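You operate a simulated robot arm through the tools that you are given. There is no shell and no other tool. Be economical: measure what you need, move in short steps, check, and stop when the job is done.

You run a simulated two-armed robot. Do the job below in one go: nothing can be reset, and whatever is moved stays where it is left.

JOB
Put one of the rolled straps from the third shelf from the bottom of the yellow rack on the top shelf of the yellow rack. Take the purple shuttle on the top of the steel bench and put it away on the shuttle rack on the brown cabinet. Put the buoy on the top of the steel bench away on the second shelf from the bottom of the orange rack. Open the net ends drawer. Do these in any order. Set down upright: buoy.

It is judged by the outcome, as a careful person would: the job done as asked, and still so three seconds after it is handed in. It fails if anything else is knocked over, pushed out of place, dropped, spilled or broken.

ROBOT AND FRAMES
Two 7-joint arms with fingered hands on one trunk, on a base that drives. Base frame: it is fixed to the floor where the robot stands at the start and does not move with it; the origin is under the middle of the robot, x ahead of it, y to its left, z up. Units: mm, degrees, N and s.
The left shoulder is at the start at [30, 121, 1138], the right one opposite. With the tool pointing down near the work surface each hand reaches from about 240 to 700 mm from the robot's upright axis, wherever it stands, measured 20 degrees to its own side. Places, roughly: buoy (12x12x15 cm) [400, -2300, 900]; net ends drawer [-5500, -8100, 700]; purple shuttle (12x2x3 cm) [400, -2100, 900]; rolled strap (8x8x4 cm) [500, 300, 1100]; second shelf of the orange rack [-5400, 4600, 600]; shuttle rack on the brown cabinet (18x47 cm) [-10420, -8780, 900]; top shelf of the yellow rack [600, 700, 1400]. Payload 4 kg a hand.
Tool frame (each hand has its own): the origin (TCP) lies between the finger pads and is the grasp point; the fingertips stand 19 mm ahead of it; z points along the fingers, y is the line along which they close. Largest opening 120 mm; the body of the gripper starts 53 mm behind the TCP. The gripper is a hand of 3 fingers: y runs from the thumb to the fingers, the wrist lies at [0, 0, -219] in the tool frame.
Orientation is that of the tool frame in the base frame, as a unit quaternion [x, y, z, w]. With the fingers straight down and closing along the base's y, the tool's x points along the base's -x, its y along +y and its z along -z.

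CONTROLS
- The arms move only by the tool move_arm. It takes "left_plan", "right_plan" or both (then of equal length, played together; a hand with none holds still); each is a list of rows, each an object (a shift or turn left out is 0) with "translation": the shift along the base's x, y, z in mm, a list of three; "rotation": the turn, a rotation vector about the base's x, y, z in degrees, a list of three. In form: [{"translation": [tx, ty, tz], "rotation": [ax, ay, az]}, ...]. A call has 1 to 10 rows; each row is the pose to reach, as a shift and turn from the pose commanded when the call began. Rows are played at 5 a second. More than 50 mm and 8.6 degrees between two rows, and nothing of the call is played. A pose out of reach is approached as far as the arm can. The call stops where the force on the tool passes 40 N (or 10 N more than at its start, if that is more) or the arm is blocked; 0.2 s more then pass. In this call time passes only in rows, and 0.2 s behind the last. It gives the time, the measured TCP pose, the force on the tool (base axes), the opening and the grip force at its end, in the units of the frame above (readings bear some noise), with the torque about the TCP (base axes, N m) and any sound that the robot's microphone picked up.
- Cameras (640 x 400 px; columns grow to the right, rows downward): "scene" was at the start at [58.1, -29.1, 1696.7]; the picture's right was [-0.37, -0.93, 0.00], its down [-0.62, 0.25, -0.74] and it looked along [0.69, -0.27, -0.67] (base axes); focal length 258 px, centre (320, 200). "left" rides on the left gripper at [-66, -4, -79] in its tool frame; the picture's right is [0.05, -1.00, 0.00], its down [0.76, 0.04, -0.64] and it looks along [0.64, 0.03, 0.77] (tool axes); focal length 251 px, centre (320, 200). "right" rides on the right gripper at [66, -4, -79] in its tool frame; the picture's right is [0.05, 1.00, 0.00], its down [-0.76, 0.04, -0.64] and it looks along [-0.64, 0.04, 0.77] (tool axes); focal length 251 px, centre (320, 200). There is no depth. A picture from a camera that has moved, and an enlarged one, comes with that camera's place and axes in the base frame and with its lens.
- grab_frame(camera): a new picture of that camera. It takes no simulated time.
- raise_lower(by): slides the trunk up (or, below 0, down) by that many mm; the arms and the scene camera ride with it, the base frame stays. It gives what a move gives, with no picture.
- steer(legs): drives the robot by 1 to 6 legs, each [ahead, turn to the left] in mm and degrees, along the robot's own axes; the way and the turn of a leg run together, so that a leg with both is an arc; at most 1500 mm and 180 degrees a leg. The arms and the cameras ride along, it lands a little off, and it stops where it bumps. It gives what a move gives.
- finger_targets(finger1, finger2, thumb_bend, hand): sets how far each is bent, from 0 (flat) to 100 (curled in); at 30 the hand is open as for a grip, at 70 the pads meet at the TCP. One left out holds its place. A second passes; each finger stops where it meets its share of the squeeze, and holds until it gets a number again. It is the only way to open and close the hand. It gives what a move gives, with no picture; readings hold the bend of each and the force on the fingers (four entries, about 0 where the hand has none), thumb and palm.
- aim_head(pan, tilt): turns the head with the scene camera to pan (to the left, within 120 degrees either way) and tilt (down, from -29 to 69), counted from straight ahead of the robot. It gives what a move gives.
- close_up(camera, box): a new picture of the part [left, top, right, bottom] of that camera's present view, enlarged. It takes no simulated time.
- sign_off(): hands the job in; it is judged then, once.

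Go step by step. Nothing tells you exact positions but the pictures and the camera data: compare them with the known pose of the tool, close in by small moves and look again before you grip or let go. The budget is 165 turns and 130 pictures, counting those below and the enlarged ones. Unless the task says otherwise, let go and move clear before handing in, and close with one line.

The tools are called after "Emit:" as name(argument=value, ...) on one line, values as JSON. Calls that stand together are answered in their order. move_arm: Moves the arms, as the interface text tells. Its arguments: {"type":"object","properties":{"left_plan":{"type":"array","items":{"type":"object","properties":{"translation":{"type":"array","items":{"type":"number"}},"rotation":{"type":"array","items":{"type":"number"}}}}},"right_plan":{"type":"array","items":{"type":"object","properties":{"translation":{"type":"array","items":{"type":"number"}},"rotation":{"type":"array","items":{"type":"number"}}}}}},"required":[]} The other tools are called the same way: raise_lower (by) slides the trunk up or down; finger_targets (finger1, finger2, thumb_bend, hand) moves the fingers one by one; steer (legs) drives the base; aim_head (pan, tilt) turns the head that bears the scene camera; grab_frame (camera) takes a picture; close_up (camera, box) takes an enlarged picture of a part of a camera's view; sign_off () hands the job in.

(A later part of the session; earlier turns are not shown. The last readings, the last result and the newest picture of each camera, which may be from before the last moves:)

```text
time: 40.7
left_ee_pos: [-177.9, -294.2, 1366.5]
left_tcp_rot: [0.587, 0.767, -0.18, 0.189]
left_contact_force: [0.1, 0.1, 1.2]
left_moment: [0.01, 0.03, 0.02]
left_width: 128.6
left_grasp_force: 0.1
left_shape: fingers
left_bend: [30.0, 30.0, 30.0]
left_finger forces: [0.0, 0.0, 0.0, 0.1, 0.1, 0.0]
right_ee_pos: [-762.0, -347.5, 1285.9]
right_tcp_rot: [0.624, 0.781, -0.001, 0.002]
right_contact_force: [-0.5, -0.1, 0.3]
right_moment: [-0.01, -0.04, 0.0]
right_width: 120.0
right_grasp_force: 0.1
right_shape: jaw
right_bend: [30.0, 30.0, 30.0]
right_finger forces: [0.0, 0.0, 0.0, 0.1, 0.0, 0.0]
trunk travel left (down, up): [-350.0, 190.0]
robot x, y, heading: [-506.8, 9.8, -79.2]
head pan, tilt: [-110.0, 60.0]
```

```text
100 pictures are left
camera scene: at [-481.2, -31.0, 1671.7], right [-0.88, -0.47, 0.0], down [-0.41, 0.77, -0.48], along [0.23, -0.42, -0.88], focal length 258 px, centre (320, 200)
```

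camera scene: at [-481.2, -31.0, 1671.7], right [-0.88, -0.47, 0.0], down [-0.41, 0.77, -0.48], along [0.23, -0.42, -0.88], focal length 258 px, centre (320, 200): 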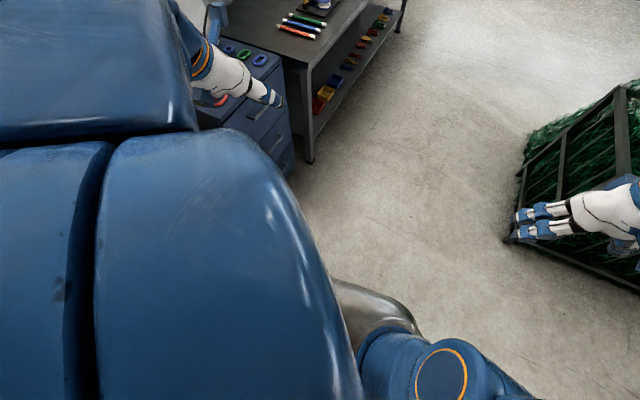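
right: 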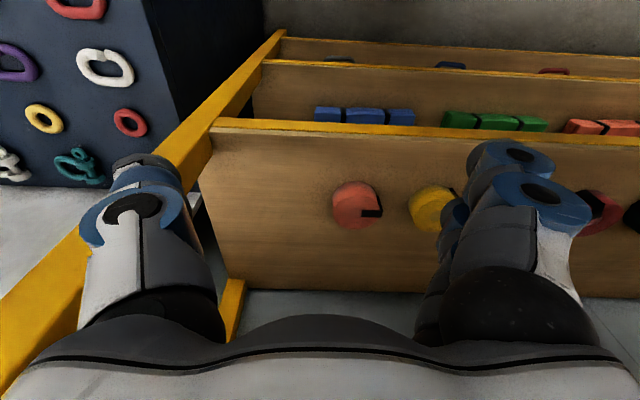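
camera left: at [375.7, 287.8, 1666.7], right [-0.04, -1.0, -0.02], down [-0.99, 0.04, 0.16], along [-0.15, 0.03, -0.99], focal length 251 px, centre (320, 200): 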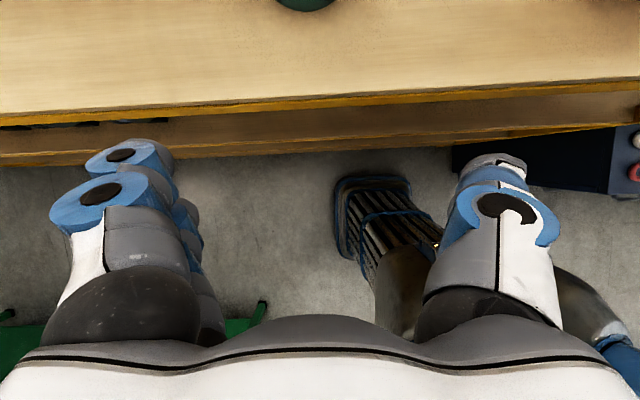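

The head seems to be stopped by the raised left upper arm. I re-centre the head, move the base forward a little (away from the green table behind), and retry the turn.

Emit:
aim_head(pan=0, tilt=35)

Emit:
steer(legs=[[250, 0], [0, -11]])

```text
time: 42.6
left_ee_pos: [-177.9, -294.0, 1366.6]
left_tcp_rot: [0.588, 0.765, -0.182, 0.188]
left_contact_force: [1.0, 0.5, 0.2]
left_moment: [0.02, 0.01, -0.01]
left_width: 128.2
left_grasp_force: 0.1
left_shape: fingers
left_bend: [30.0, 30.0, 30.0]
left_finger forces: [0.0, 0.1, 0.0, 0.1, 0.0, 0.0]
right_ee_pos: [-761.3, -348.4, 1287.0]
right_tcp_rot: [0.624, 0.782, -0.002, 0.001]
right_contact_force: [-1.0, 0.2, 0.1]
right_moment: [0.01, 0.02, 0.02]
right_width: 120.4
right_grasp_force: 0.0
right_shape: jaw
right_bend: [30.0, 30.0, 30.0]
right_finger forces: [0.0, 0.0, 0.0, 0.1, 0.0, 0.0]
trunk travel left (down, up): [-350.0, 190.0]
robot x, y, heading: [-506.5, 6.9, -79.2]
head pan, tilt: [0.0, 35.0]
```

```text
time: 45.1
left_ee_pos: [-190.4, -593.3, 1363.8]
left_tcp_rot: [0.654, 0.71, -0.201, 0.164]
left_contact_force: [0.3, 0.8, 0.1]
left_moment: [-0.02, 0.03, 0.0]
left_width: 128.2
left_grasp_force: 0.0
left_shape: fingers
left_bend: [30.0, 30.0, 30.0]
left_finger forces: [0.0, 0.1, 0.1, 0.0, 0.0, 0.0]
right_ee_pos: [-777.8, -536.0, 1286.8]
right_tcp_rot: [0.695, 0.719, -0.001, 0.001]
right_contact_force: [1.3, 0.6, 0.6]
right_moment: [0.0, 0.04, 0.0]
right_width: 120.2
right_grasp_force: 0.1
right_shape: jaw
right_bend: [30.0, 30.0, 30.0]
right_finger forces: [0.1, 0.0, 0.0, 0.0, 0.0, 0.0]
trunk travel left (down, up): [-350.0, 190.0]
robot x, y, heading: [-455.8, -238.5, -90.0]
head pan, tilt: [0.0, 35.0]
```

Free. Now along the bench to the buoy, ending around [-285, -2130], facing the bench.

Emit:
steer(legs=[[500, 6], [1400, 0]])

Emit:
grab_frame(camera="scene")

```text
time: 54.6
left_ee_pos: [-4.1, -2459.4, 1361.7]
left_tcp_rot: [0.626, 0.735, -0.197, 0.168]
left_contact_force: [-0.5, -0.5, 0.3]
left_moment: [0.0, 0.0, 0.04]
left_width: 128.3
left_grasp_force: 0.0
left_shape: fingers
left_bend: [30.0, 30.0, 30.0]
left_finger forces: [0.0, 0.0, 0.0, 0.0, 0.0, 0.0]
right_ee_pos: [-595.9, -2447.4, 1285.7]
right_tcp_rot: [0.667, 0.745, -0.001, 0.001]
right_contact_force: [-0.7, 0.1, -0.5]
right_moment: [-0.02, -0.04, 0.01]
right_width: 119.9
right_grasp_force: 0.0
right_shape: jaw
right_bend: [30.0, 30.0, 30.0]
right_finger forces: [0.0, 0.0, 0.1, 0.0, 0.0, 0.1]
trunk travel left (down, up): [-350.0, 190.0]
robot x, y, heading: [-292.5, -2124.2, -85.2]
head pan, tilt: [0.0, 35.0]
```

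```text
99 pictures are left
camera scene: at [-286.7, -2189.5, 1707.4], right [-1.0, -0.08, 0.0], down [-0.05, 0.57, -0.82], along [0.07, -0.82, -0.57], focal length 258 px, centre (320, 200)
```

scene: 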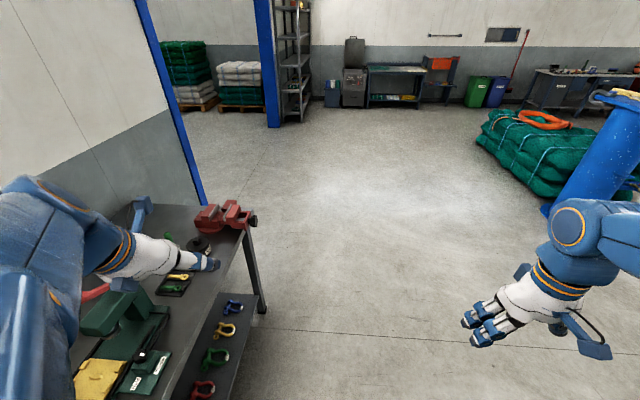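

Emit:
steer(legs=[[0, 85]])

Emit:
grab_frame(camera="scene")

Emit:
grab_frame(camera="right")

```text
time: 57.6
left_ee_pos: [145.5, -2006.6, 1360.4]
left_tcp_rot: [0.137, 0.956, -0.078, 0.248]
left_contact_force: [-0.2, -0.6, -0.4]
left_moment: [0.0, 0.04, -0.04]
left_width: 128.3
left_grasp_force: 0.1
left_shape: fingers
left_bend: [30.0, 30.0, 30.0]
left_finger forces: [0.2, 0.0, 0.1, 0.0, 0.0, 0.0]
right_ee_pos: [-123.2, -2532.5, 1287.0]
right_tcp_rot: [0.168, 0.986, -0.002, 0.001]
right_contact_force: [1.0, 0.5, 0.2]
right_moment: [-0.03, 0.07, 0.02]
right_width: 120.0
right_grasp_force: 0.0
right_shape: jaw
right_bend: [30.0, 30.0, 30.0]
right_finger forces: [0.0, 0.0, 0.0, 0.0, 0.0, 0.0]
trunk travel left (down, up): [-350.0, 190.0]
robot x, y, heading: [-305.4, -2162.4, -19.8]
head pan, tilt: [0.0, 35.0]
stopped in leg 1: the robot was blocked; the commanded pose is now the measured one
```

```text
98 pictures are left
camera scene: at [-236.2, -2180.5, 1707.2], right [-0.34, -0.94, 0.0], down [-0.54, 0.19, -0.82], along [0.77, -0.28, -0.58], focal length 258 px, centre (320, 200)
```

scene: 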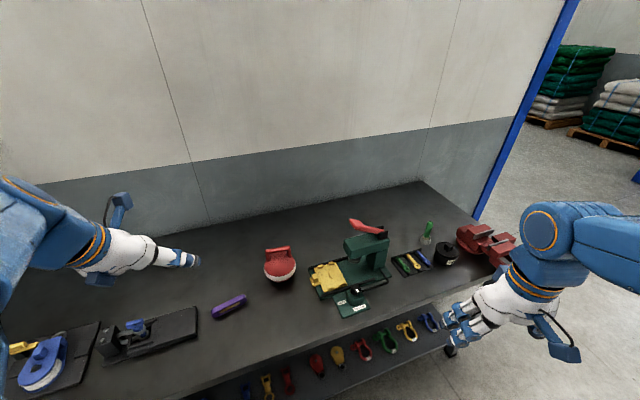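

```text
97 pictures are left
camera right: at [-186.7, -2513.2, 1365.9], right [0.28, 0.96, 0.0], down [0.73, -0.21, 0.65], along [0.62, -0.18, -0.76], focal length 251 px, centre (320, 200)
```

right: 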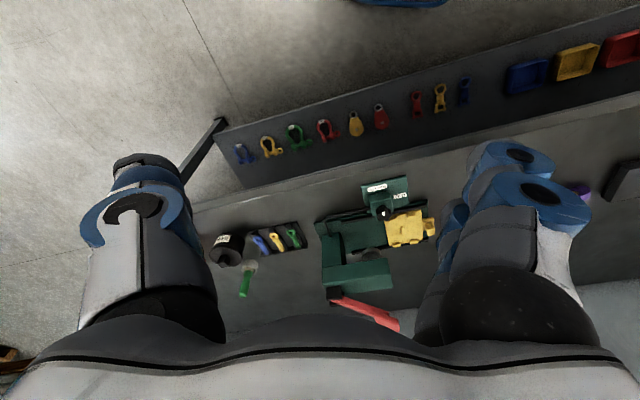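

The turn stopped at -20°. I look behind to see what the tail meets.

Emit:
aim_head(pan=120, tilt=40)

Emit:
grab_frame(camera="scene")

Emit:
aim_head(pan=-120, tilt=40)

Emit:
grab_frame(camera="scene")

```text
time: 59.6
left_ee_pos: [141.6, -2008.4, 1362.0]
left_tcp_rot: [0.14, 0.956, -0.077, 0.248]
left_contact_force: [0.0, 0.4, -1.7]
left_moment: [0.01, -0.02, -0.01]
left_width: 128.6
left_grasp_force: 0.1
left_shape: fingers
left_bend: [30.0, 30.0, 30.0]
left_finger forces: [0.1, 0.0, 0.1, 0.1, 0.0, 0.0]
right_ee_pos: [-125.5, -2535.4, 1286.5]
right_tcp_rot: [0.169, 0.986, -0.002, 0.001]
right_contact_force: [0.1, -0.2, 0.1]
right_moment: [0.0, 0.01, 0.04]
right_width: 120.1
right_grasp_force: 0.0
right_shape: jaw
right_bend: [30.0, 30.0, 30.0]
right_finger forces: [0.1, 0.0, 0.0, 0.0, 0.0, 0.0]
trunk travel left (down, up): [-350.0, 190.0]
robot x, y, heading: [-303.8, -2165.5, -19.8]
head pan, tilt: [120.0, 40.0]
```

```text
96 pictures are left
camera scene: at [-338.4, -2070.2, 1699.8], right [0.98, 0.18, 0.0], down [0.11, -0.63, -0.77], along [-0.14, 0.75, -0.64], focal length 258 px, centre (320, 200)
```

scene: 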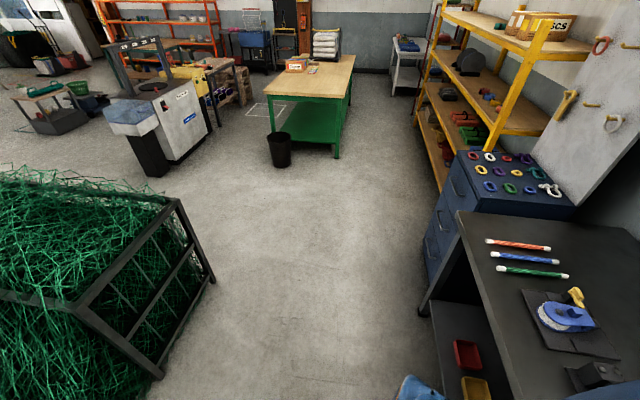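

```text
time: 63.0
left_ee_pos: [142.2, -2009.6, 1364.0]
left_tcp_rot: [0.14, 0.956, -0.077, 0.248]
left_contact_force: [0.8, 0.6, 0.3]
left_moment: [-0.02, -0.02, -0.01]
left_width: 128.3
left_grasp_force: 0.0
left_shape: fingers
left_bend: [30.0, 30.0, 30.0]
left_finger forces: [0.0, 0.0, 0.1, 0.0, 0.1, 0.0]
right_ee_pos: [-127.1, -2535.6, 1287.2]
right_tcp_rot: [0.17, 0.986, 0.0, 0.001]
right_contact_force: [-0.1, -0.7, -0.2]
right_moment: [-0.01, -0.02, -0.03]
right_width: 120.1
right_grasp_force: 0.0
right_shape: jaw
right_bend: [30.0, 30.0, 30.0]
right_finger forces: [0.1, 0.0, 0.0, 0.1, 0.0, 0.0]
trunk travel left (down, up): [-350.0, 190.0]
robot x, y, heading: [-301.5, -2157.3, -19.6]
head pan, tilt: [-120.0, 40.0]
```

```text
95 pictures are left
camera scene: at [-388.3, -2209.0, 1699.8], right [-0.65, 0.76, 0.0], down [0.49, 0.41, -0.77], along [-0.59, -0.49, -0.64], focal length 258 px, centre (320, 200)
```

scene: 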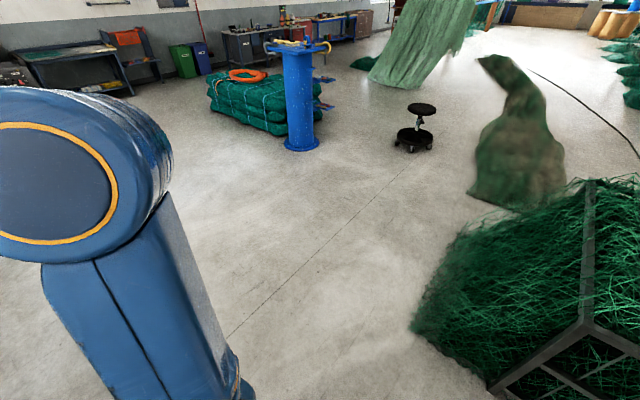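

Nothing obvious touches; nearest bodies seem over 400 mm away. I retry the remaining turn.

Emit:
steer(legs=[[0, 10]])

Emit:
grab_frame(camera="left")

```text
time: 64.1
left_ee_pos: [108.9, -1934.0, 1362.2]
left_tcp_rot: [0.056, 0.964, -0.055, 0.253]
left_contact_force: [0.0, 0.3, 0.1]
left_moment: [-0.01, -0.02, -0.01]
left_width: 128.5
left_grasp_force: 0.1
left_shape: fingers
left_bend: [30.0, 30.0, 30.0]
left_finger forces: [0.0, 0.0, 0.1, 0.1, 0.1, 0.1]
right_ee_pos: [-62.8, -2498.8, 1286.2]
right_tcp_rot: [0.081, 0.997, 0.0, 0.002]
right_contact_force: [-0.4, -0.1, -0.5]
right_moment: [-0.01, -0.05, 0.03]
right_width: 120.1
right_grasp_force: 0.1
right_shape: jaw
right_bend: [30.0, 30.0, 30.0]
right_finger forces: [0.1, 0.0, 0.0, 0.0, 0.1, 0.1]
trunk travel left (down, up): [-350.0, 190.0]
robot x, y, heading: [-306.1, -2169.0, -9.7]
head pan, tilt: [-120.0, 40.0]
```

```text
94 pictures are left
camera left: at [127.4, -1930.8, 1464.0], right [-0.18, -0.98, 0.05], down [-0.97, 0.19, 0.17], along [-0.18, -0.02, -0.98], focal length 251 px, centre (320, 200)
```

left: 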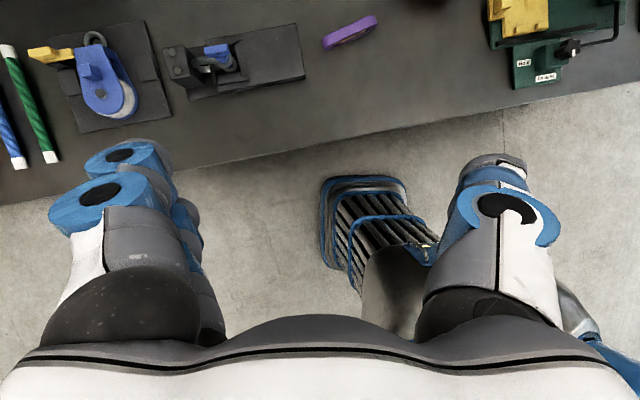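

The turn continued fine (large turns just stall). I finish turning and close in to about x=-140.

Emit:
steer(legs=[[0, 9.7], [160, 0]])

Emit:
aim_head(pan=-5, tilt=50)

Emit:
grab_frame(camera="scene")

```text
time: 66.2
left_ee_pos: [224.4, -1866.5, 1363.0]
left_tcp_rot: [-0.028, 0.965, -0.033, 0.258]
left_contact_force: [0.7, -0.1, 0.0]
left_moment: [-0.01, 0.02, -0.02]
left_width: 128.3
left_grasp_force: 0.2
left_shape: fingers
left_bend: [30.0, 30.0, 30.0]
left_finger forces: [0.0, 0.1, 0.0, 0.0, 0.0, 0.0]
right_ee_pos: [151.8, -2453.1, 1286.6]
right_tcp_rot: [-0.003, 1.0, 0.0, 0.002]
right_contact_force: [0.7, -0.2, -0.2]
right_moment: [0.01, 0.05, 0.0]
right_width: 119.9
right_grasp_force: 0.0
right_shape: jaw
right_bend: [30.0, 30.0, 30.0]
right_finger forces: [0.1, 0.1, 0.0, 0.0, 0.1, 0.1]
trunk travel left (down, up): [-350.0, 190.0]
robot x, y, heading: [-147.8, -2165.2, 0.1]
head pan, tilt: [-120.0, 40.0]
```

```text
time: 68.2
left_ee_pos: [223.7, -1868.4, 1362.2]
left_tcp_rot: [-0.027, 0.965, -0.033, 0.257]
left_contact_force: [0.9, -0.5, 0.3]
left_moment: [-0.02, 0.0, -0.04]
left_width: 128.4
left_grasp_force: 0.1
left_shape: fingers
left_bend: [30.0, 30.0, 30.0]
left_finger forces: [0.1, 0.0, 0.0, 0.0, 0.1, 0.0]
right_ee_pos: [151.5, -2452.9, 1285.9]
right_tcp_rot: [-0.003, 1.0, 0.0, 0.001]
right_contact_force: [0.2, 0.6, -1.3]
right_moment: [-0.02, 0.02, 0.01]
right_width: 119.9
right_grasp_force: 0.0
right_shape: jaw
right_bend: [30.0, 30.0, 30.0]
right_finger forces: [0.0, 0.0, 0.0, 0.0, 0.0, 0.0]
trunk travel left (down, up): [-350.0, 190.0]
robot x, y, heading: [-140.3, -2167.4, 0.2]
head pan, tilt: [-5.0, 50.0]
```

```text
93 pictures are left
camera scene: at [-87.1, -2172.7, 1685.7], right [-0.09, -1.0, 0.0], down [-0.76, 0.07, -0.64], along [0.64, -0.06, -0.77], focal length 258 px, centre (320, 200)
```

scene: 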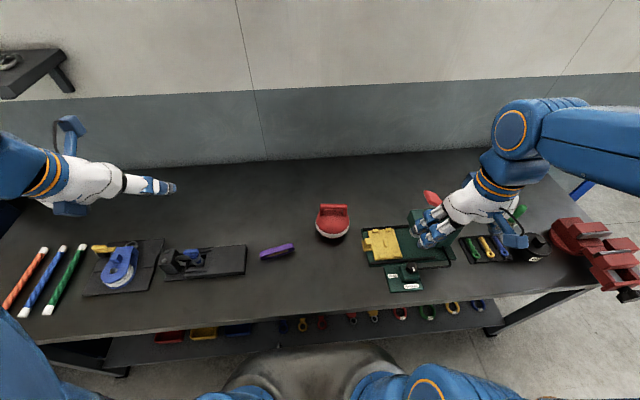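

Emit:
close_up(camera="scene", box=[240, 180, 400, 280])

```text
4.00 times, centred on (320, 230) of scene
camera zoom: at [-87.1, -2172.7, 1685.7], right [-0.09, -1.0, 0.0], down [-0.76, 0.07, -0.64], along [0.64, -0.06, -0.77], focal length 1032 px, centre (320, 80)
```

zoom: 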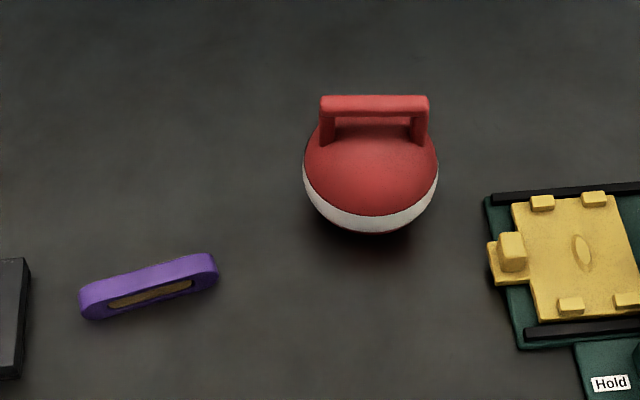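

The buoy (ball with a top handle bar along y) is near [434, -2264]; the shuttle near [357, -2068], long axis along y yawed ~+9°. I'll take the shuttle with the left hand (closing along x) and the buoy by its handle with the right; first turning both hands.

Emit:
move_arm(left_plan=[{"translation": [15, -25, -15], "rotation": [0, 7.7, 0]}, {"translation": [30, -50, -30], "rotation": [0, 15.4, 0]}, {"translation": [45, -75, -45], "rotation": [0, 23, 0]}, {"translation": [60, -100, -60], "rotation": [0, 30.5, 0]}], right_plan=[{"translation": [10, 0, 0], "rotation": [0, 0, 8.5]}, {"translation": [20, 0, 0], "rotation": [0, 0, 17]}, {"translation": [40, 0, 0], "rotation": [0, 0, 25.5]}, {"translation": [60, 0, 0], "rotation": [0, 0, 34]}])

Emit:
move_arm(left_plan=[{"translation": [5, -7, -5], "rotation": [0, 0, -8.3]}, {"translation": [10, -14, -10], "rotation": [0, 0, -16.6]}, {"translation": [15, -21, -15], "rotation": [0, 0, -24.9]}, {"translation": [20, -28, -20], "rotation": [0, 0, -33.2]}, {"translation": [25, -35, -25], "rotation": [0, 0, -41.5]}, {"translation": [30, -42, -30], "rotation": [0, 0, -49.8]}, {"translation": [35, -49, -35], "rotation": [0, 0, -58]}, {"translation": [40, -56, -40], "rotation": [0, 0, -66.4]}, {"translation": [45, -63, -45], "rotation": [0, 0, -74.7]}, {"translation": [50, -70, -50], "rotation": [0, 0, -83]}], right_plan=[{"translation": [10, 0, 0], "rotation": [0, 0, 5.1]}, {"translation": [20, 0, 0], "rotation": [0, 0, 10.2]}, {"translation": [30, 0, 0], "rotation": [0, 0, 15.3]}, {"translation": [40, 0, 0], "rotation": [0, 0, 20.4]}, {"translation": [50, 0, 0], "rotation": [0, 0, 25.5]}, {"translation": [60, 0, 0], "rotation": [0, 0, 30.6]}, {"translation": [70, 0, 0], "rotation": [0, 0, 35.7]}, {"translation": [80, 0, 0], "rotation": [0, 0, 40.8]}, {"translation": [90, 0, 0], "rotation": [0, 0, 46]}, {"translation": [100, 0, 0], "rotation": [0, 0, 51]}])

Emit:
grab_frame(camera="scene")

Emit:
grab_frame(camera="left")

```text
time: 69.2
left_ee_pos: [287.2, -1968.3, 1300.7]
left_tcp_rot: [-0.036, 0.999, -0.024, -0.008]
left_contact_force: [0.3, 0.3, 0.0]
left_moment: [0.0, 0.04, 0.0]
left_width: 128.3
left_grasp_force: 0.0
left_shape: fingers
left_bend: [30.0, 30.0, 30.0]
left_finger forces: [0.0, 0.1, 0.0, 0.0, 0.1, 0.0]
right_ee_pos: [213.7, -2453.5, 1284.5]
right_tcp_rot: [-0.296, 0.955, 0.001, 0.001]
right_contact_force: [0.7, 0.5, 0.7]
right_moment: [0.02, 0.07, 0.02]
right_width: 120.0
right_grasp_force: 0.2
right_shape: jaw
right_bend: [30.0, 30.0, 30.0]
right_finger forces: [0.0, 0.0, 0.0, 0.0, 0.0, 0.0]
trunk travel left (down, up): [-350.0, 190.0]
robot x, y, heading: [-142.9, -2165.9, 0.0]
head pan, tilt: [-5.0, 50.0]
```

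```text
time: 71.4
left_ee_pos: [334.9, -2037.1, 1252.2]
left_tcp_rot: [0.637, 0.771, -0.015, -0.021]
left_contact_force: [0.7, 0.0, -0.1]
left_moment: [0.0, -0.01, -0.01]
left_width: 128.4
left_grasp_force: 0.1
left_shape: fingers
left_bend: [30.0, 30.0, 30.0]
left_finger forces: [0.1, 0.0, 0.0, 0.1, 0.1, 0.0]
right_ee_pos: [310.9, -2453.0, 1285.3]
right_tcp_rot: [-0.679, 0.734, 0.001, 0.002]
right_contact_force: [1.3, 0.2, -0.4]
right_moment: [0.0, 0.04, 0.02]
right_width: 120.1
right_grasp_force: 0.0
right_shape: jaw
right_bend: [30.0, 30.0, 30.0]
right_finger forces: [0.0, 0.0, 0.1, 0.0, 0.0, 0.0]
trunk travel left (down, up): [-350.0, 190.0]
robot x, y, heading: [-143.5, -2168.0, 0.1]
head pan, tilt: [-5.0, 50.0]
```

```text
91 pictures are left
camera scene: at [-85.6, -2172.8, 1685.6], right [-0.09, -1.0, 0.0], down [-0.76, 0.07, -0.64], along [0.64, -0.06, -0.77], focal length 258 px, centre (320, 200)
```

scene: 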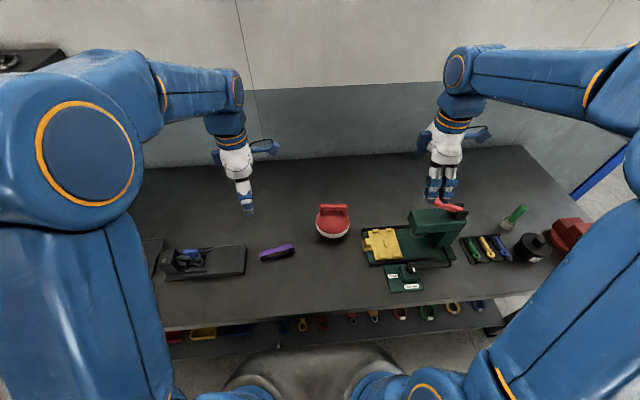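

```text
90 pictures are left
camera left: at [347.6, -2101.8, 1330.3], right [-0.99, -0.14, 0.05], down [-0.07, 0.76, 0.65], along [-0.13, 0.64, -0.76], focal length 251 px, centre (320, 200)
```

left: 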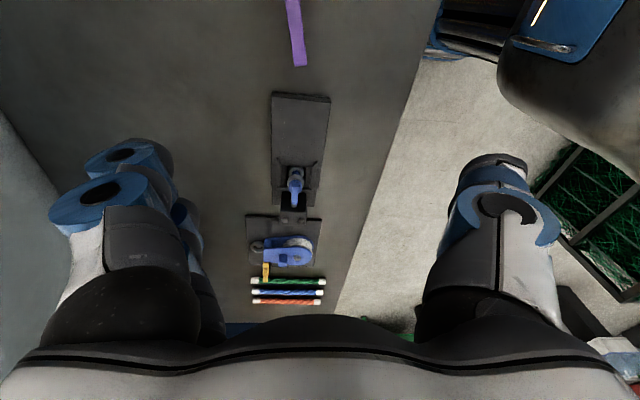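

Both wrists take these poses. I lower the left hand above the shuttle.

Emit:
move_arm(left_plan=[{"translation": [4, -6, -45]}, {"translation": [8, -12, -90]}, {"translation": [12, -18, -135]}, {"translation": [18, -24, -180]}, {"translation": [22, -31, -225]}, {"translation": [22, -31, -260]}])

Emit:
grab_frame(camera="left")

Emit:
close_up(camera="scene", box=[200, 180, 360, 280])

```text
time: 72.8
left_ee_pos: [356.7, -2067.5, 991.8]
left_tcp_rot: [0.636, 0.772, -0.014, -0.021]
left_contact_force: [-0.2, -0.1, 0.2]
left_moment: [0.0, 0.03, -0.02]
left_width: 128.2
left_grasp_force: 0.0
left_shape: fingers
left_bend: [30.0, 30.0, 30.0]
left_finger forces: [0.0, 0.0, 0.1, 0.0, 0.0, 0.0]
right_ee_pos: [310.3, -2453.1, 1285.7]
right_tcp_rot: [-0.678, 0.735, 0.001, 0.001]
right_contact_force: [0.4, 0.7, 0.6]
right_moment: [-0.04, 0.03, 0.01]
right_width: 119.8
right_grasp_force: 0.1
right_shape: jaw
right_bend: [30.0, 30.0, 30.0]
right_finger forces: [0.0, 0.0, 0.0, 0.0, 0.1, 0.0]
trunk travel left (down, up): [-350.0, 190.0]
robot x, y, heading: [-140.8, -2168.5, -0.1]
head pan, tilt: [-5.0, 50.0]
```

```text
89 pictures are left
camera left: at [368.4, -2130.7, 1069.6], right [-0.99, -0.14, 0.05], down [-0.07, 0.76, 0.65], along [-0.13, 0.64, -0.76], focal length 251 px, centre (320, 200)
```

left: 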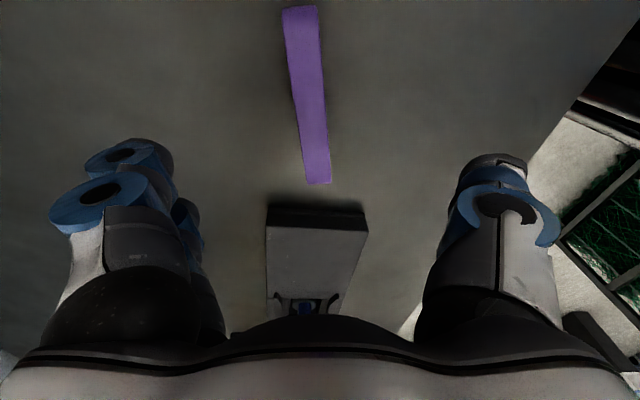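

```text
4.00 times, centred on (280, 230) of scene
camera zoom: at [-85.5, -2172.5, 1685.6], right [-0.09, -1.0, 0.0], down [-0.76, 0.07, -0.64], along [0.64, -0.06, -0.77], focal length 1032 px, centre (480, 80)
```

zoom: 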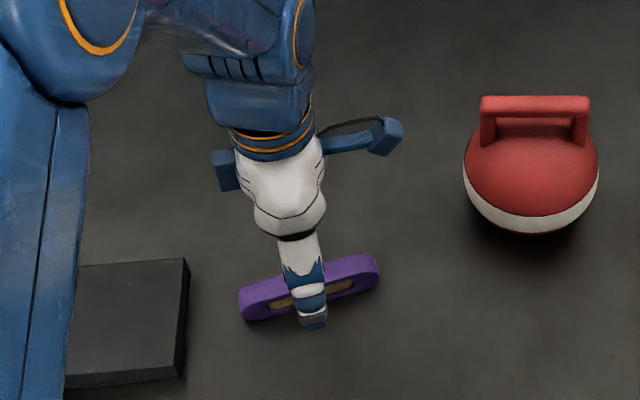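

Shuttle stands on its narrow edge, centred under the hand and aligned. I go down.

Emit:
move_arm(left_plan=[{"translation": [0, 0, -30]}, {"translation": [0, 0, -55]}, {"translation": [0, 0, -70]}, {"translation": [0, 0, -80]}, {"translation": [0, 0, -86]}])

Emit:
grab_frame(camera="left")

Emit:
close_up(camera="scene", box=[200, 180, 360, 280])

```text
time: 74.0
left_ee_pos: [356.2, -2069.0, 905.4]
left_tcp_rot: [0.635, 0.772, -0.014, -0.02]
left_contact_force: [0.5, 0.3, 1.0]
left_moment: [-0.02, -0.01, -0.01]
left_width: 128.2
left_grasp_force: 0.0
left_shape: fingers
left_bend: [30.0, 30.0, 30.0]
left_finger forces: [0.0, 0.0, 0.0, 0.1, 0.0, 0.0]
right_ee_pos: [310.7, -2452.9, 1286.0]
right_tcp_rot: [-0.678, 0.735, 0.001, 0.002]
right_contact_force: [1.4, -0.8, -0.1]
right_moment: [-0.02, 0.0, 0.03]
right_width: 120.1
right_grasp_force: 0.1
right_shape: jaw
right_bend: [30.0, 30.0, 30.0]
right_finger forces: [0.1, 0.0, 0.1, 0.0, 0.0, 0.1]
trunk travel left (down, up): [-350.0, 190.0]
robot x, y, heading: [-144.1, -2167.6, 0.1]
head pan, tilt: [-5.0, 50.0]
```

```text
87 pictures are left
camera left: at [368.7, -2132.7, 985.0], right [-0.99, -0.14, 0.05], down [-0.07, 0.76, 0.65], along [-0.13, 0.64, -0.76], focal length 251 px, centre (320, 200)
```

left: 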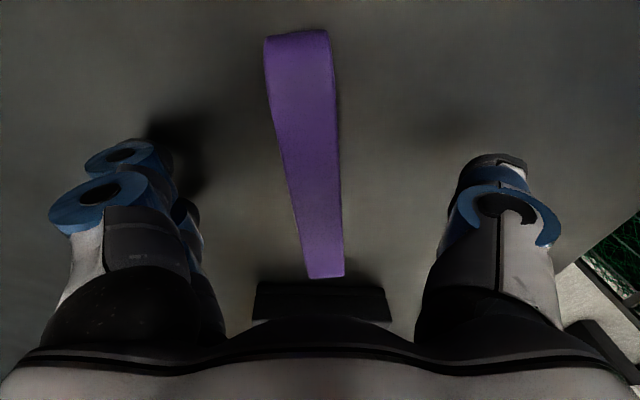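

```text
4.00 times, centred on (280, 230) of scene
camera zoom: at [-86.6, -2172.8, 1685.6], right [-0.09, -1.0, 0.0], down [-0.76, 0.07, -0.64], along [0.64, -0.06, -0.77], focal length 1032 px, centre (480, 80)
```

zoom: 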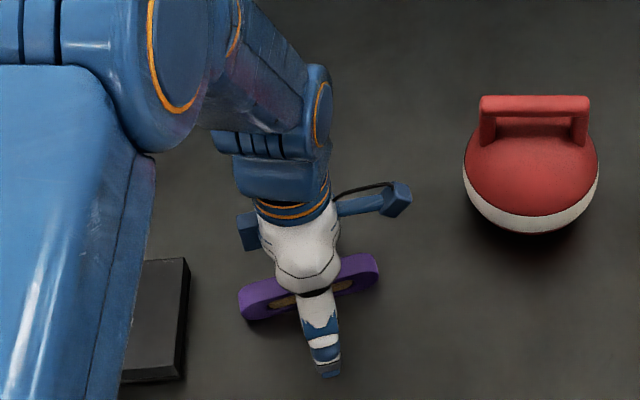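

Emit:
move_arm(left_plan=[{"translation": [0, 2, -6]}, {"translation": [0, 2, -11]}])

Emit:
finger_targets(hand="left", finger1=75, finger2=75, thumb_bend=75)

Emit:
grab_frame(camera="left")

```text
time: 74.6
left_ee_pos: [355.2, -2066.8, 898.5]
left_tcp_rot: [0.635, 0.772, -0.014, -0.018]
left_contact_force: [-5.7, -1.1, 24.2]
left_moment: [0.21, -1.56, -0.01]
left_width: 130.4
left_grasp_force: 11.6
left_shape: fingers
left_bend: [28.0, 28.0, 30.0]
left_finger forces: [13.7, 10.0, 0.0, 0.1, 0.0, 0.0]
right_ee_pos: [307.3, -2453.2, 1286.4]
right_tcp_rot: [-0.678, 0.735, 0.0, 0.002]
right_contact_force: [-0.3, -0.3, -0.3]
right_moment: [-0.03, -0.02, 0.01]
right_width: 119.8
right_grasp_force: 0.0
right_shape: jaw
right_bend: [30.0, 30.0, 30.0]
right_finger forces: [0.0, 0.0, 0.1, 0.1, 0.0, 0.0]
trunk travel left (down, up): [-350.0, 190.0]
robot x, y, heading: [-144.0, -2169.5, 0.1]
head pan, tilt: [-5.0, 50.0]
```

```text
time: 75.0
left_ee_pos: [361.3, -2067.9, 904.5]
left_tcp_rot: [0.636, 0.771, -0.008, -0.01]
left_contact_force: [-6.8, -0.6, 41.9]
left_moment: [0.55, -2.62, 0.11]
left_width: 61.8
left_grasp_force: 23.3
left_shape: fingers
left_bend: [42.0, 42.0, 70.0]
left_finger forces: [20.0, 26.5, 0.0, 0.0, 0.1, 0.0]
right_ee_pos: [305.9, -2453.0, 1288.3]
right_tcp_rot: [-0.678, 0.735, 0.0, 0.003]
right_contact_force: [-0.4, -0.2, 0.1]
right_moment: [-0.02, -0.04, 0.02]
right_width: 120.0
right_grasp_force: 0.0
right_shape: jaw
right_bend: [30.0, 30.0, 30.0]
right_finger forces: [0.0, 0.0, 0.1, 0.0, 0.0, 0.0]
trunk travel left (down, up): [-350.0, 190.0]
robot x, y, heading: [-143.2, -2167.2, 0.1]
head pan, tilt: [-5.0, 50.0]
stopped (left hand): the force on the tool passed its limit at 45 N (the readings are from after the stop); the commanded pose is now the measured one
```

```text
85 pictures are left
camera left: at [371.6, -2132.4, 982.7], right [-0.99, -0.14, 0.03], down [-0.09, 0.76, 0.65], along [-0.11, 0.64, -0.76], focal length 251 px, centre (320, 200)
```

left: 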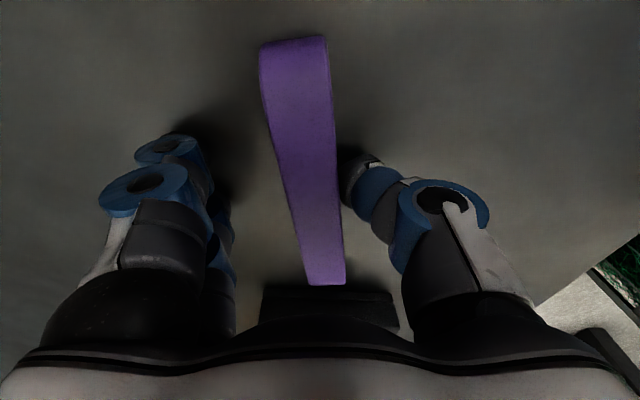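

Fingertips press the bench while curling. Lift ~10 mm and close again.

Emit:
move_arm(left_plan=[{"translation": [-4, 0, 10]}])

Emit:
finger_targets(hand="left", finger1=75, finger2=75, thumb_bend=75)

Emit:
grab_frame(camera="left")

```text
time: 75.4
left_ee_pos: [356.5, -2067.9, 906.3]
left_tcp_rot: [0.635, 0.772, -0.013, -0.018]
left_contact_force: [1.8, -0.4, 2.1]
left_moment: [0.04, -0.18, 0.01]
left_width: 49.5
left_grasp_force: 1.8
left_shape: fingers
left_bend: [43.0, 43.0, 75.0]
left_finger forces: [1.6, 1.1, 0.0, 0.0, 0.0, 0.1]
right_ee_pos: [312.2, -2453.0, 1285.1]
right_tcp_rot: [-0.679, 0.734, 0.001, 0.002]
right_contact_force: [-0.3, 0.1, 0.2]
right_moment: [0.01, -0.02, -0.02]
right_width: 120.1
right_grasp_force: 0.1
right_shape: jaw
right_bend: [30.0, 30.0, 30.0]
right_finger forces: [0.0, 0.1, 0.0, 0.1, 0.1, 0.0]
trunk travel left (down, up): [-350.0, 190.0]
robot x, y, heading: [-144.9, -2164.4, 0.1]
head pan, tilt: [-5.0, 50.0]
```

```text
time: 76.4
left_ee_pos: [357.8, -2067.4, 908.5]
left_tcp_rot: [0.635, 0.772, -0.013, -0.015]
left_contact_force: [-0.4, -0.5, -0.8]
left_moment: [-0.01, 0.04, -0.02]
left_width: 25.1
left_grasp_force: 17.0
left_shape: fingers
left_bend: [63.0, 64.0, 70.0]
left_finger forces: [8.8, 8.5, 0.1, 0.0, 17.3, 0.0]
right_ee_pos: [311.5, -2452.7, 1284.5]
right_tcp_rot: [-0.679, 0.734, 0.001, 0.001]
right_contact_force: [-0.2, -0.6, -0.2]
right_moment: [0.01, 0.01, -0.01]
right_width: 120.1
right_grasp_force: 0.0
right_shape: jaw
right_bend: [30.0, 30.0, 30.0]
right_finger forces: [0.0, 0.0, 0.1, 0.1, 0.0, 0.0]
trunk travel left (down, up): [-350.0, 190.0]
robot x, y, heading: [-143.7, -2164.8, 0.2]
head pan, tilt: [-5.0, 50.0]
```

```text
84 pictures are left
camera left: at [368.8, -2131.5, 986.9], right [-0.99, -0.14, 0.04], down [-0.08, 0.76, 0.65], along [-0.12, 0.64, -0.76], focal length 251 px, centre (320, 200)
```

left: 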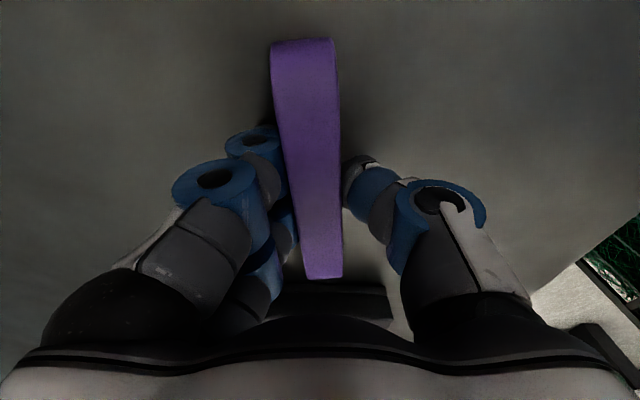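

Gripped (25 mm, 17 N). Lift and check.

Emit:
move_arm(left_plan=[{"translation": [0, 0, 15]}, {"translation": [0, 0, 50]}, {"translation": [0, 10, 95]}, {"translation": [-10, 30, 140]}, {"translation": [-25, 60, 180]}, {"translation": [-40, 90, 215]}, {"translation": [-55, 120, 240]}])

Emit:
grab_frame(camera="left")

Emit:
grab_frame(camera="scene")

```text
refused: row 4 steps farther than a row can; nothing moved
```

```text
83 pictures are left
camera left: at [368.8, -2131.5, 986.9], right [-0.99, -0.14, 0.04], down [-0.08, 0.76, 0.65], along [-0.12, 0.64, -0.76], focal length 251 px, centre (320, 200)
```

left: 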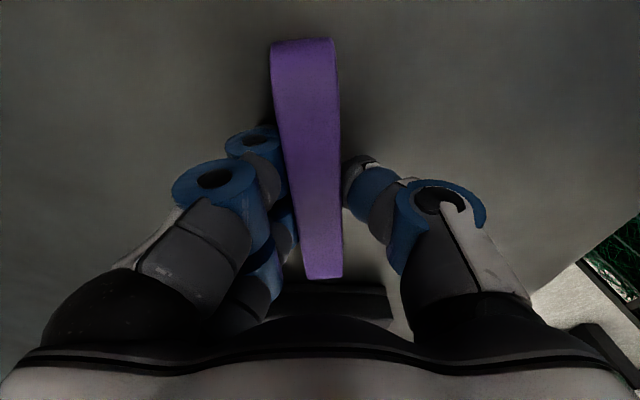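

```text
82 pictures are left
camera scene: at [-86.2, -2172.8, 1685.6], right [-0.09, -1.0, 0.0], down [-0.76, 0.07, -0.64], along [0.64, -0.06, -0.77], focal length 258 px, centre (320, 200)
```

scene: 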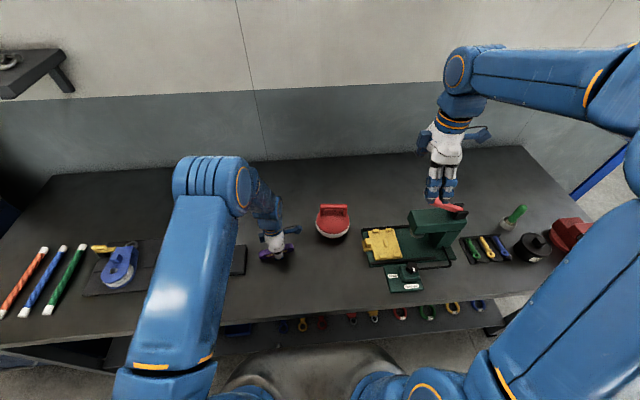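

Resend with smaller steps, and simultaneously bring the right hand, tilted 35° sideways, above the buoy's handle.

Emit:
move_arm(left_plan=[{"translation": [0, 0, 15]}, {"translation": [0, 0, 50]}, {"translation": [0, 10, 90]}, {"translation": [-10, 30, 130]}, {"translation": [-20, 55, 165]}, {"translation": [-35, 85, 195]}, {"translation": [-50, 110, 220]}], right_plan=[{"translation": [17, 20, -15], "rotation": [5, 0, 0]}, {"translation": [34, 40, -30], "rotation": [10, 0, 0]}, {"translation": [51, 60, -45], "rotation": [15, 0, 0]}, {"translation": [68, 85, -60], "rotation": [20, 0, 0]}, {"translation": [85, 110, -80], "rotation": [25, 0, 0]}, {"translation": [102, 135, -105], "rotation": [30, 0, 0]}, {"translation": [119, 160, -130], "rotation": [35, 0, 0]}])

Emit:
grab_frame(camera="right")

Emit:
grab_frame(camera="scene")

```text
time: 78.0
left_ee_pos: [305.7, -1957.3, 1131.2]
left_tcp_rot: [0.636, 0.771, -0.012, -0.016]
left_contact_force: [0.2, 0.4, -0.6]
left_moment: [0.01, 0.0, -0.02]
left_width: 25.4
left_grasp_force: 16.8
left_shape: fingers
left_bend: [64.0, 64.0, 69.0]
left_finger forces: [8.7, 8.5, 0.0, 0.1, 17.1, 0.0]
right_ee_pos: [430.6, -2291.5, 1154.4]
right_tcp_rot: [-0.646, 0.701, 0.222, 0.206]
right_contact_force: [0.1, 0.6, 0.7]
right_moment: [-0.01, -0.01, -0.03]
right_width: 120.3
right_grasp_force: 0.2
right_shape: jaw
right_bend: [30.0, 30.0, 30.0]
right_finger forces: [0.0, 0.1, 0.0, 0.0, 0.1, 0.0]
trunk travel left (down, up): [-350.0, 190.0]
robot x, y, heading: [-144.4, -2166.8, 0.0]
head pan, tilt: [-5.0, 50.0]
```

```text
81 pictures are left
camera right: at [428.2, -2391.9, 1180.7], right [-1.0, 0.02, 0.01], down [0.02, 0.25, 0.97], along [0.02, 0.97, -0.25], focal length 251 px, centre (320, 200)
```

right: 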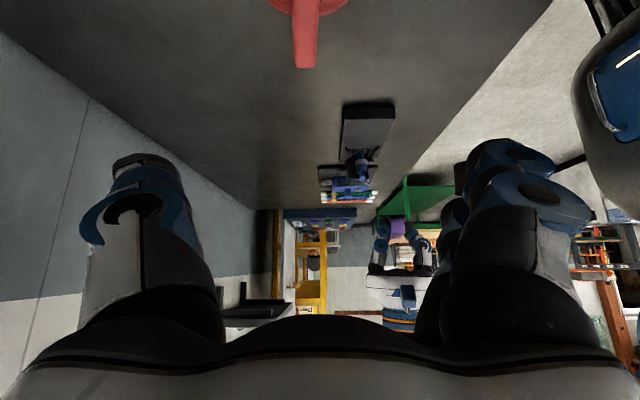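

```text
80 pictures are left
camera scene: at [-86.5, -2172.2, 1685.6], right [-0.09, -1.0, 0.0], down [-0.76, 0.07, -0.64], along [0.64, -0.06, -0.77], focal length 258 px, centre (320, 200)
```

scene: 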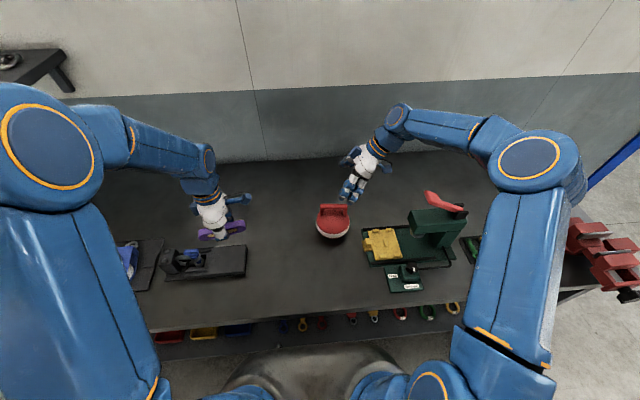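

Handle lies beneath. I approach to about 35 mm above grip height and look.

Emit:
move_arm(right_plan=[{"translation": [3, 8, -35]}, {"translation": [5, 18, -70]}, {"translation": [5, 22, -95]}])

Emit:
grab_frame(camera="right")

Emit:
close_up(camera="scene", box=[280, 150, 440, 250])

```text
time: 78.8
left_ee_pos: [306.5, -1957.3, 1130.5]
left_tcp_rot: [0.635, 0.772, -0.012, -0.016]
left_contact_force: [0.8, -0.1, -0.3]
left_moment: [0.0, -0.01, 0.01]
left_width: 25.3
left_grasp_force: 17.6
left_shape: fingers
left_bend: [64.0, 64.0, 69.0]
left_finger forces: [8.8, 8.4, 0.0, 0.0, 17.2, 0.1]
right_ee_pos: [434.1, -2270.8, 1059.1]
right_tcp_rot: [-0.646, 0.701, 0.222, 0.206]
right_contact_force: [0.2, -0.1, 0.3]
right_moment: [-0.02, -0.01, 0.0]
right_width: 120.0
right_grasp_force: 0.0
right_shape: jaw
right_bend: [30.0, 30.0, 30.0]
right_finger forces: [0.1, 0.0, 0.1, 0.0, 0.0, 0.0]
trunk travel left (down, up): [-350.0, 190.0]
robot x, y, heading: [-144.9, -2165.8, -0.1]
head pan, tilt: [-5.0, 50.0]
```

```text
79 pictures are left
camera right: at [432.5, -2370.2, 1085.5], right [-1.0, 0.02, 0.01], down [0.02, 0.25, 0.97], along [0.02, 0.97, -0.25], focal length 251 px, centre (320, 200)
```

right: 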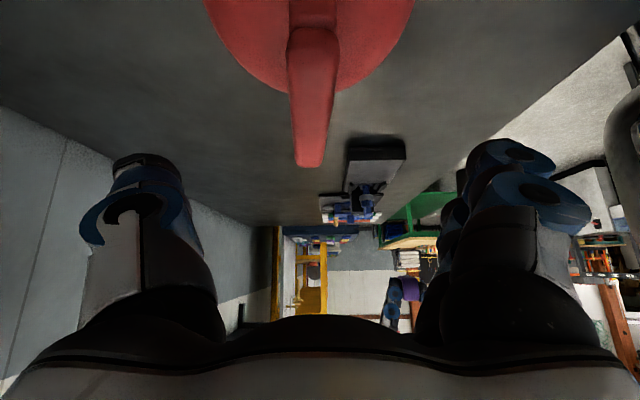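

```text
4.00 times, centred on (360, 200) of scene
camera zoom: at [-86.0, -2173.1, 1685.6], right [-0.09, -1.0, 0.0], down [-0.76, 0.07, -0.64], along [0.64, -0.06, -0.77], focal length 1032 px, centre (160, 200)
```

zoom: 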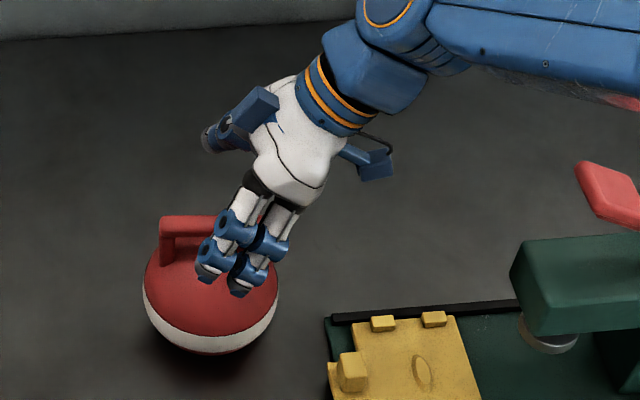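

Handle top is z≈1023, centre [438, -2268]. Lower to grip height and close.

Emit:
move_arm(right_plan=[{"translation": [3, 2, -20]}, {"translation": [4, 3, -36]}])

Emit:
finger_targets(hand="right", finger1=50, finger2=50, thumb_bend=50)

Emit:
grab_frame(camera="right")

Emit:
close_up(camera="scene", box=[280, 150, 440, 250])

```text
time: 79.4
left_ee_pos: [305.6, -1958.3, 1130.2]
left_tcp_rot: [0.635, 0.772, -0.012, -0.017]
left_contact_force: [0.9, -0.1, -1.2]
left_moment: [-0.04, 0.01, 0.0]
left_width: 25.4
left_grasp_force: 17.4
left_shape: fingers
left_bend: [64.0, 64.0, 69.0]
left_finger forces: [8.8, 8.4, 0.1, 0.0, 17.1, 0.0]
right_ee_pos: [438.3, -2268.3, 1023.9]
right_tcp_rot: [-0.646, 0.7, 0.223, 0.207]
right_contact_force: [0.0, 0.1, 0.2]
right_moment: [-0.02, 0.02, -0.01]
right_width: 120.0
right_grasp_force: 0.1
right_shape: jaw
right_bend: [30.0, 30.0, 30.0]
right_finger forces: [0.0, 0.1, 0.0, 0.0, 0.1, 0.1]
trunk travel left (down, up): [-350.0, 190.0]
robot x, y, heading: [-142.7, -2165.2, 0.1]
head pan, tilt: [-5.0, 50.0]
```

```text
time: 80.4
left_ee_pos: [304.6, -1957.4, 1131.3]
left_tcp_rot: [0.634, 0.773, -0.012, -0.016]
left_contact_force: [-0.4, 0.3, -0.2]
left_moment: [-0.01, 0.02, -0.02]
left_width: 25.0
left_grasp_force: 17.0
left_shape: fingers
left_bend: [64.0, 64.0, 69.0]
left_finger forces: [8.7, 8.5, 0.1, 0.1, 17.2, 0.1]
right_ee_pos: [437.6, -2268.8, 1024.1]
right_tcp_rot: [-0.645, 0.701, 0.222, 0.206]
right_contact_force: [-0.1, 0.0, -0.4]
right_moment: [0.01, -0.03, -0.01]
right_width: 68.9
right_grasp_force: 0.1
right_shape: fingers
right_bend: [50.0, 50.0, 50.0]
right_finger forces: [0.0, 0.0, 0.0, 0.0, 0.0, 0.0]
trunk travel left (down, up): [-350.0, 190.0]
robot x, y, heading: [-139.6, -2171.1, -0.0]
head pan, tilt: [-5.0, 50.0]
```

```text
77 pictures are left
camera right: at [435.5, -2367.0, 1050.2], right [-1.0, 0.02, 0.01], down [0.02, 0.25, 0.97], along [0.02, 0.97, -0.25], focal length 251 px, centre (320, 200)
```

right: 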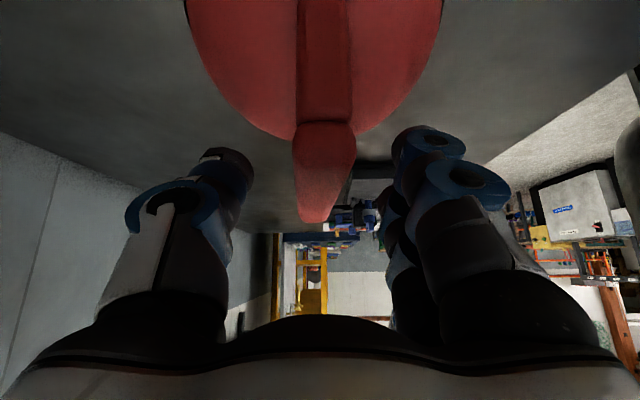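

```text
4.00 times, centred on (360, 200) of scene
camera zoom: at [-86.3, -2172.7, 1685.6], right [-0.09, -1.0, 0.0], down [-0.76, 0.07, -0.64], along [0.64, -0.06, -0.77], focal length 1032 px, centre (160, 200)
```

zoom: 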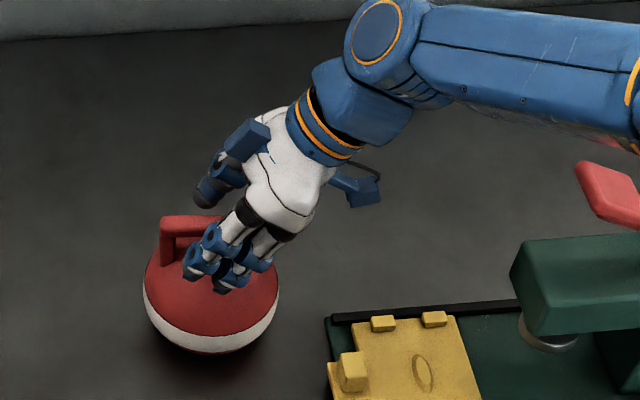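

Fingers straddle the handle bar. Close.

Emit:
finger_targets(hand="right", finger1=80, finger2=80, thumb_bend=80)

Emit:
close_up(camera="scene", box=[280, 150, 440, 250])

Emit:
grab_frame(camera="right")

```text
time: 81.4
left_ee_pos: [306.5, -1957.9, 1132.1]
left_tcp_rot: [0.635, 0.772, -0.012, -0.015]
left_contact_force: [0.1, -0.9, 0.9]
left_moment: [-0.01, 0.0, 0.02]
left_width: 25.1
left_grasp_force: 17.6
left_shape: fingers
left_bend: [64.0, 64.0, 69.0]
left_finger forces: [8.7, 8.4, 0.0, 0.0, 17.2, 0.0]
right_ee_pos: [437.7, -2266.9, 1022.5]
right_tcp_rot: [-0.646, 0.701, 0.222, 0.206]
right_contact_force: [1.1, 0.2, -1.1]
right_moment: [0.02, -0.03, -0.01]
right_width: 19.8
right_grasp_force: 22.4
right_shape: fingers
right_bend: [66.0, 65.0, 67.0]
right_finger forces: [10.9, 11.6, 0.1, 0.1, 22.2, 0.0]
trunk travel left (down, up): [-350.0, 190.0]
robot x, y, heading: [-144.0, -2163.9, 0.1]
head pan, tilt: [-5.0, 50.0]
```

```text
4.00 times, centred on (360, 200) of scene
camera zoom: at [-86.0, -2172.7, 1685.6], right [-0.09, -1.0, 0.0], down [-0.76, 0.07, -0.64], along [0.64, -0.06, -0.77], focal length 1032 px, centre (160, 200)
```

zoom: 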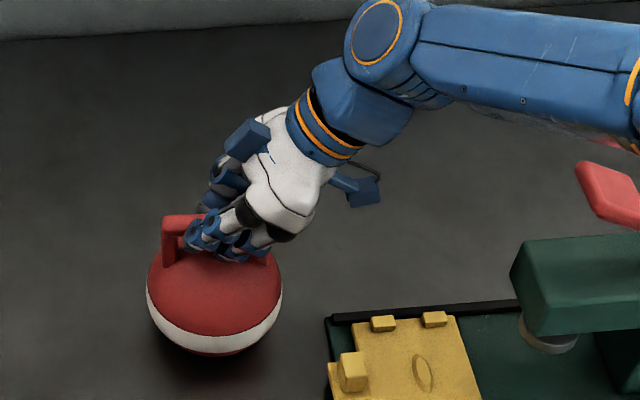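

```text
74 pictures are left
camera right: at [435.6, -2367.0, 1050.0], right [-1.0, 0.02, 0.01], down [0.02, 0.25, 0.97], along [0.02, 0.97, -0.25], focal length 251 px, centre (320, 200)
```

right: 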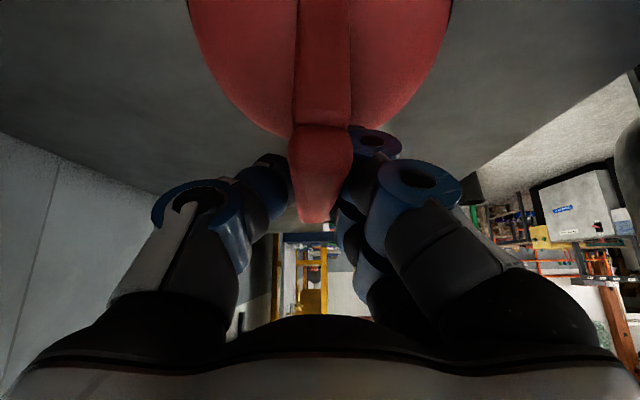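

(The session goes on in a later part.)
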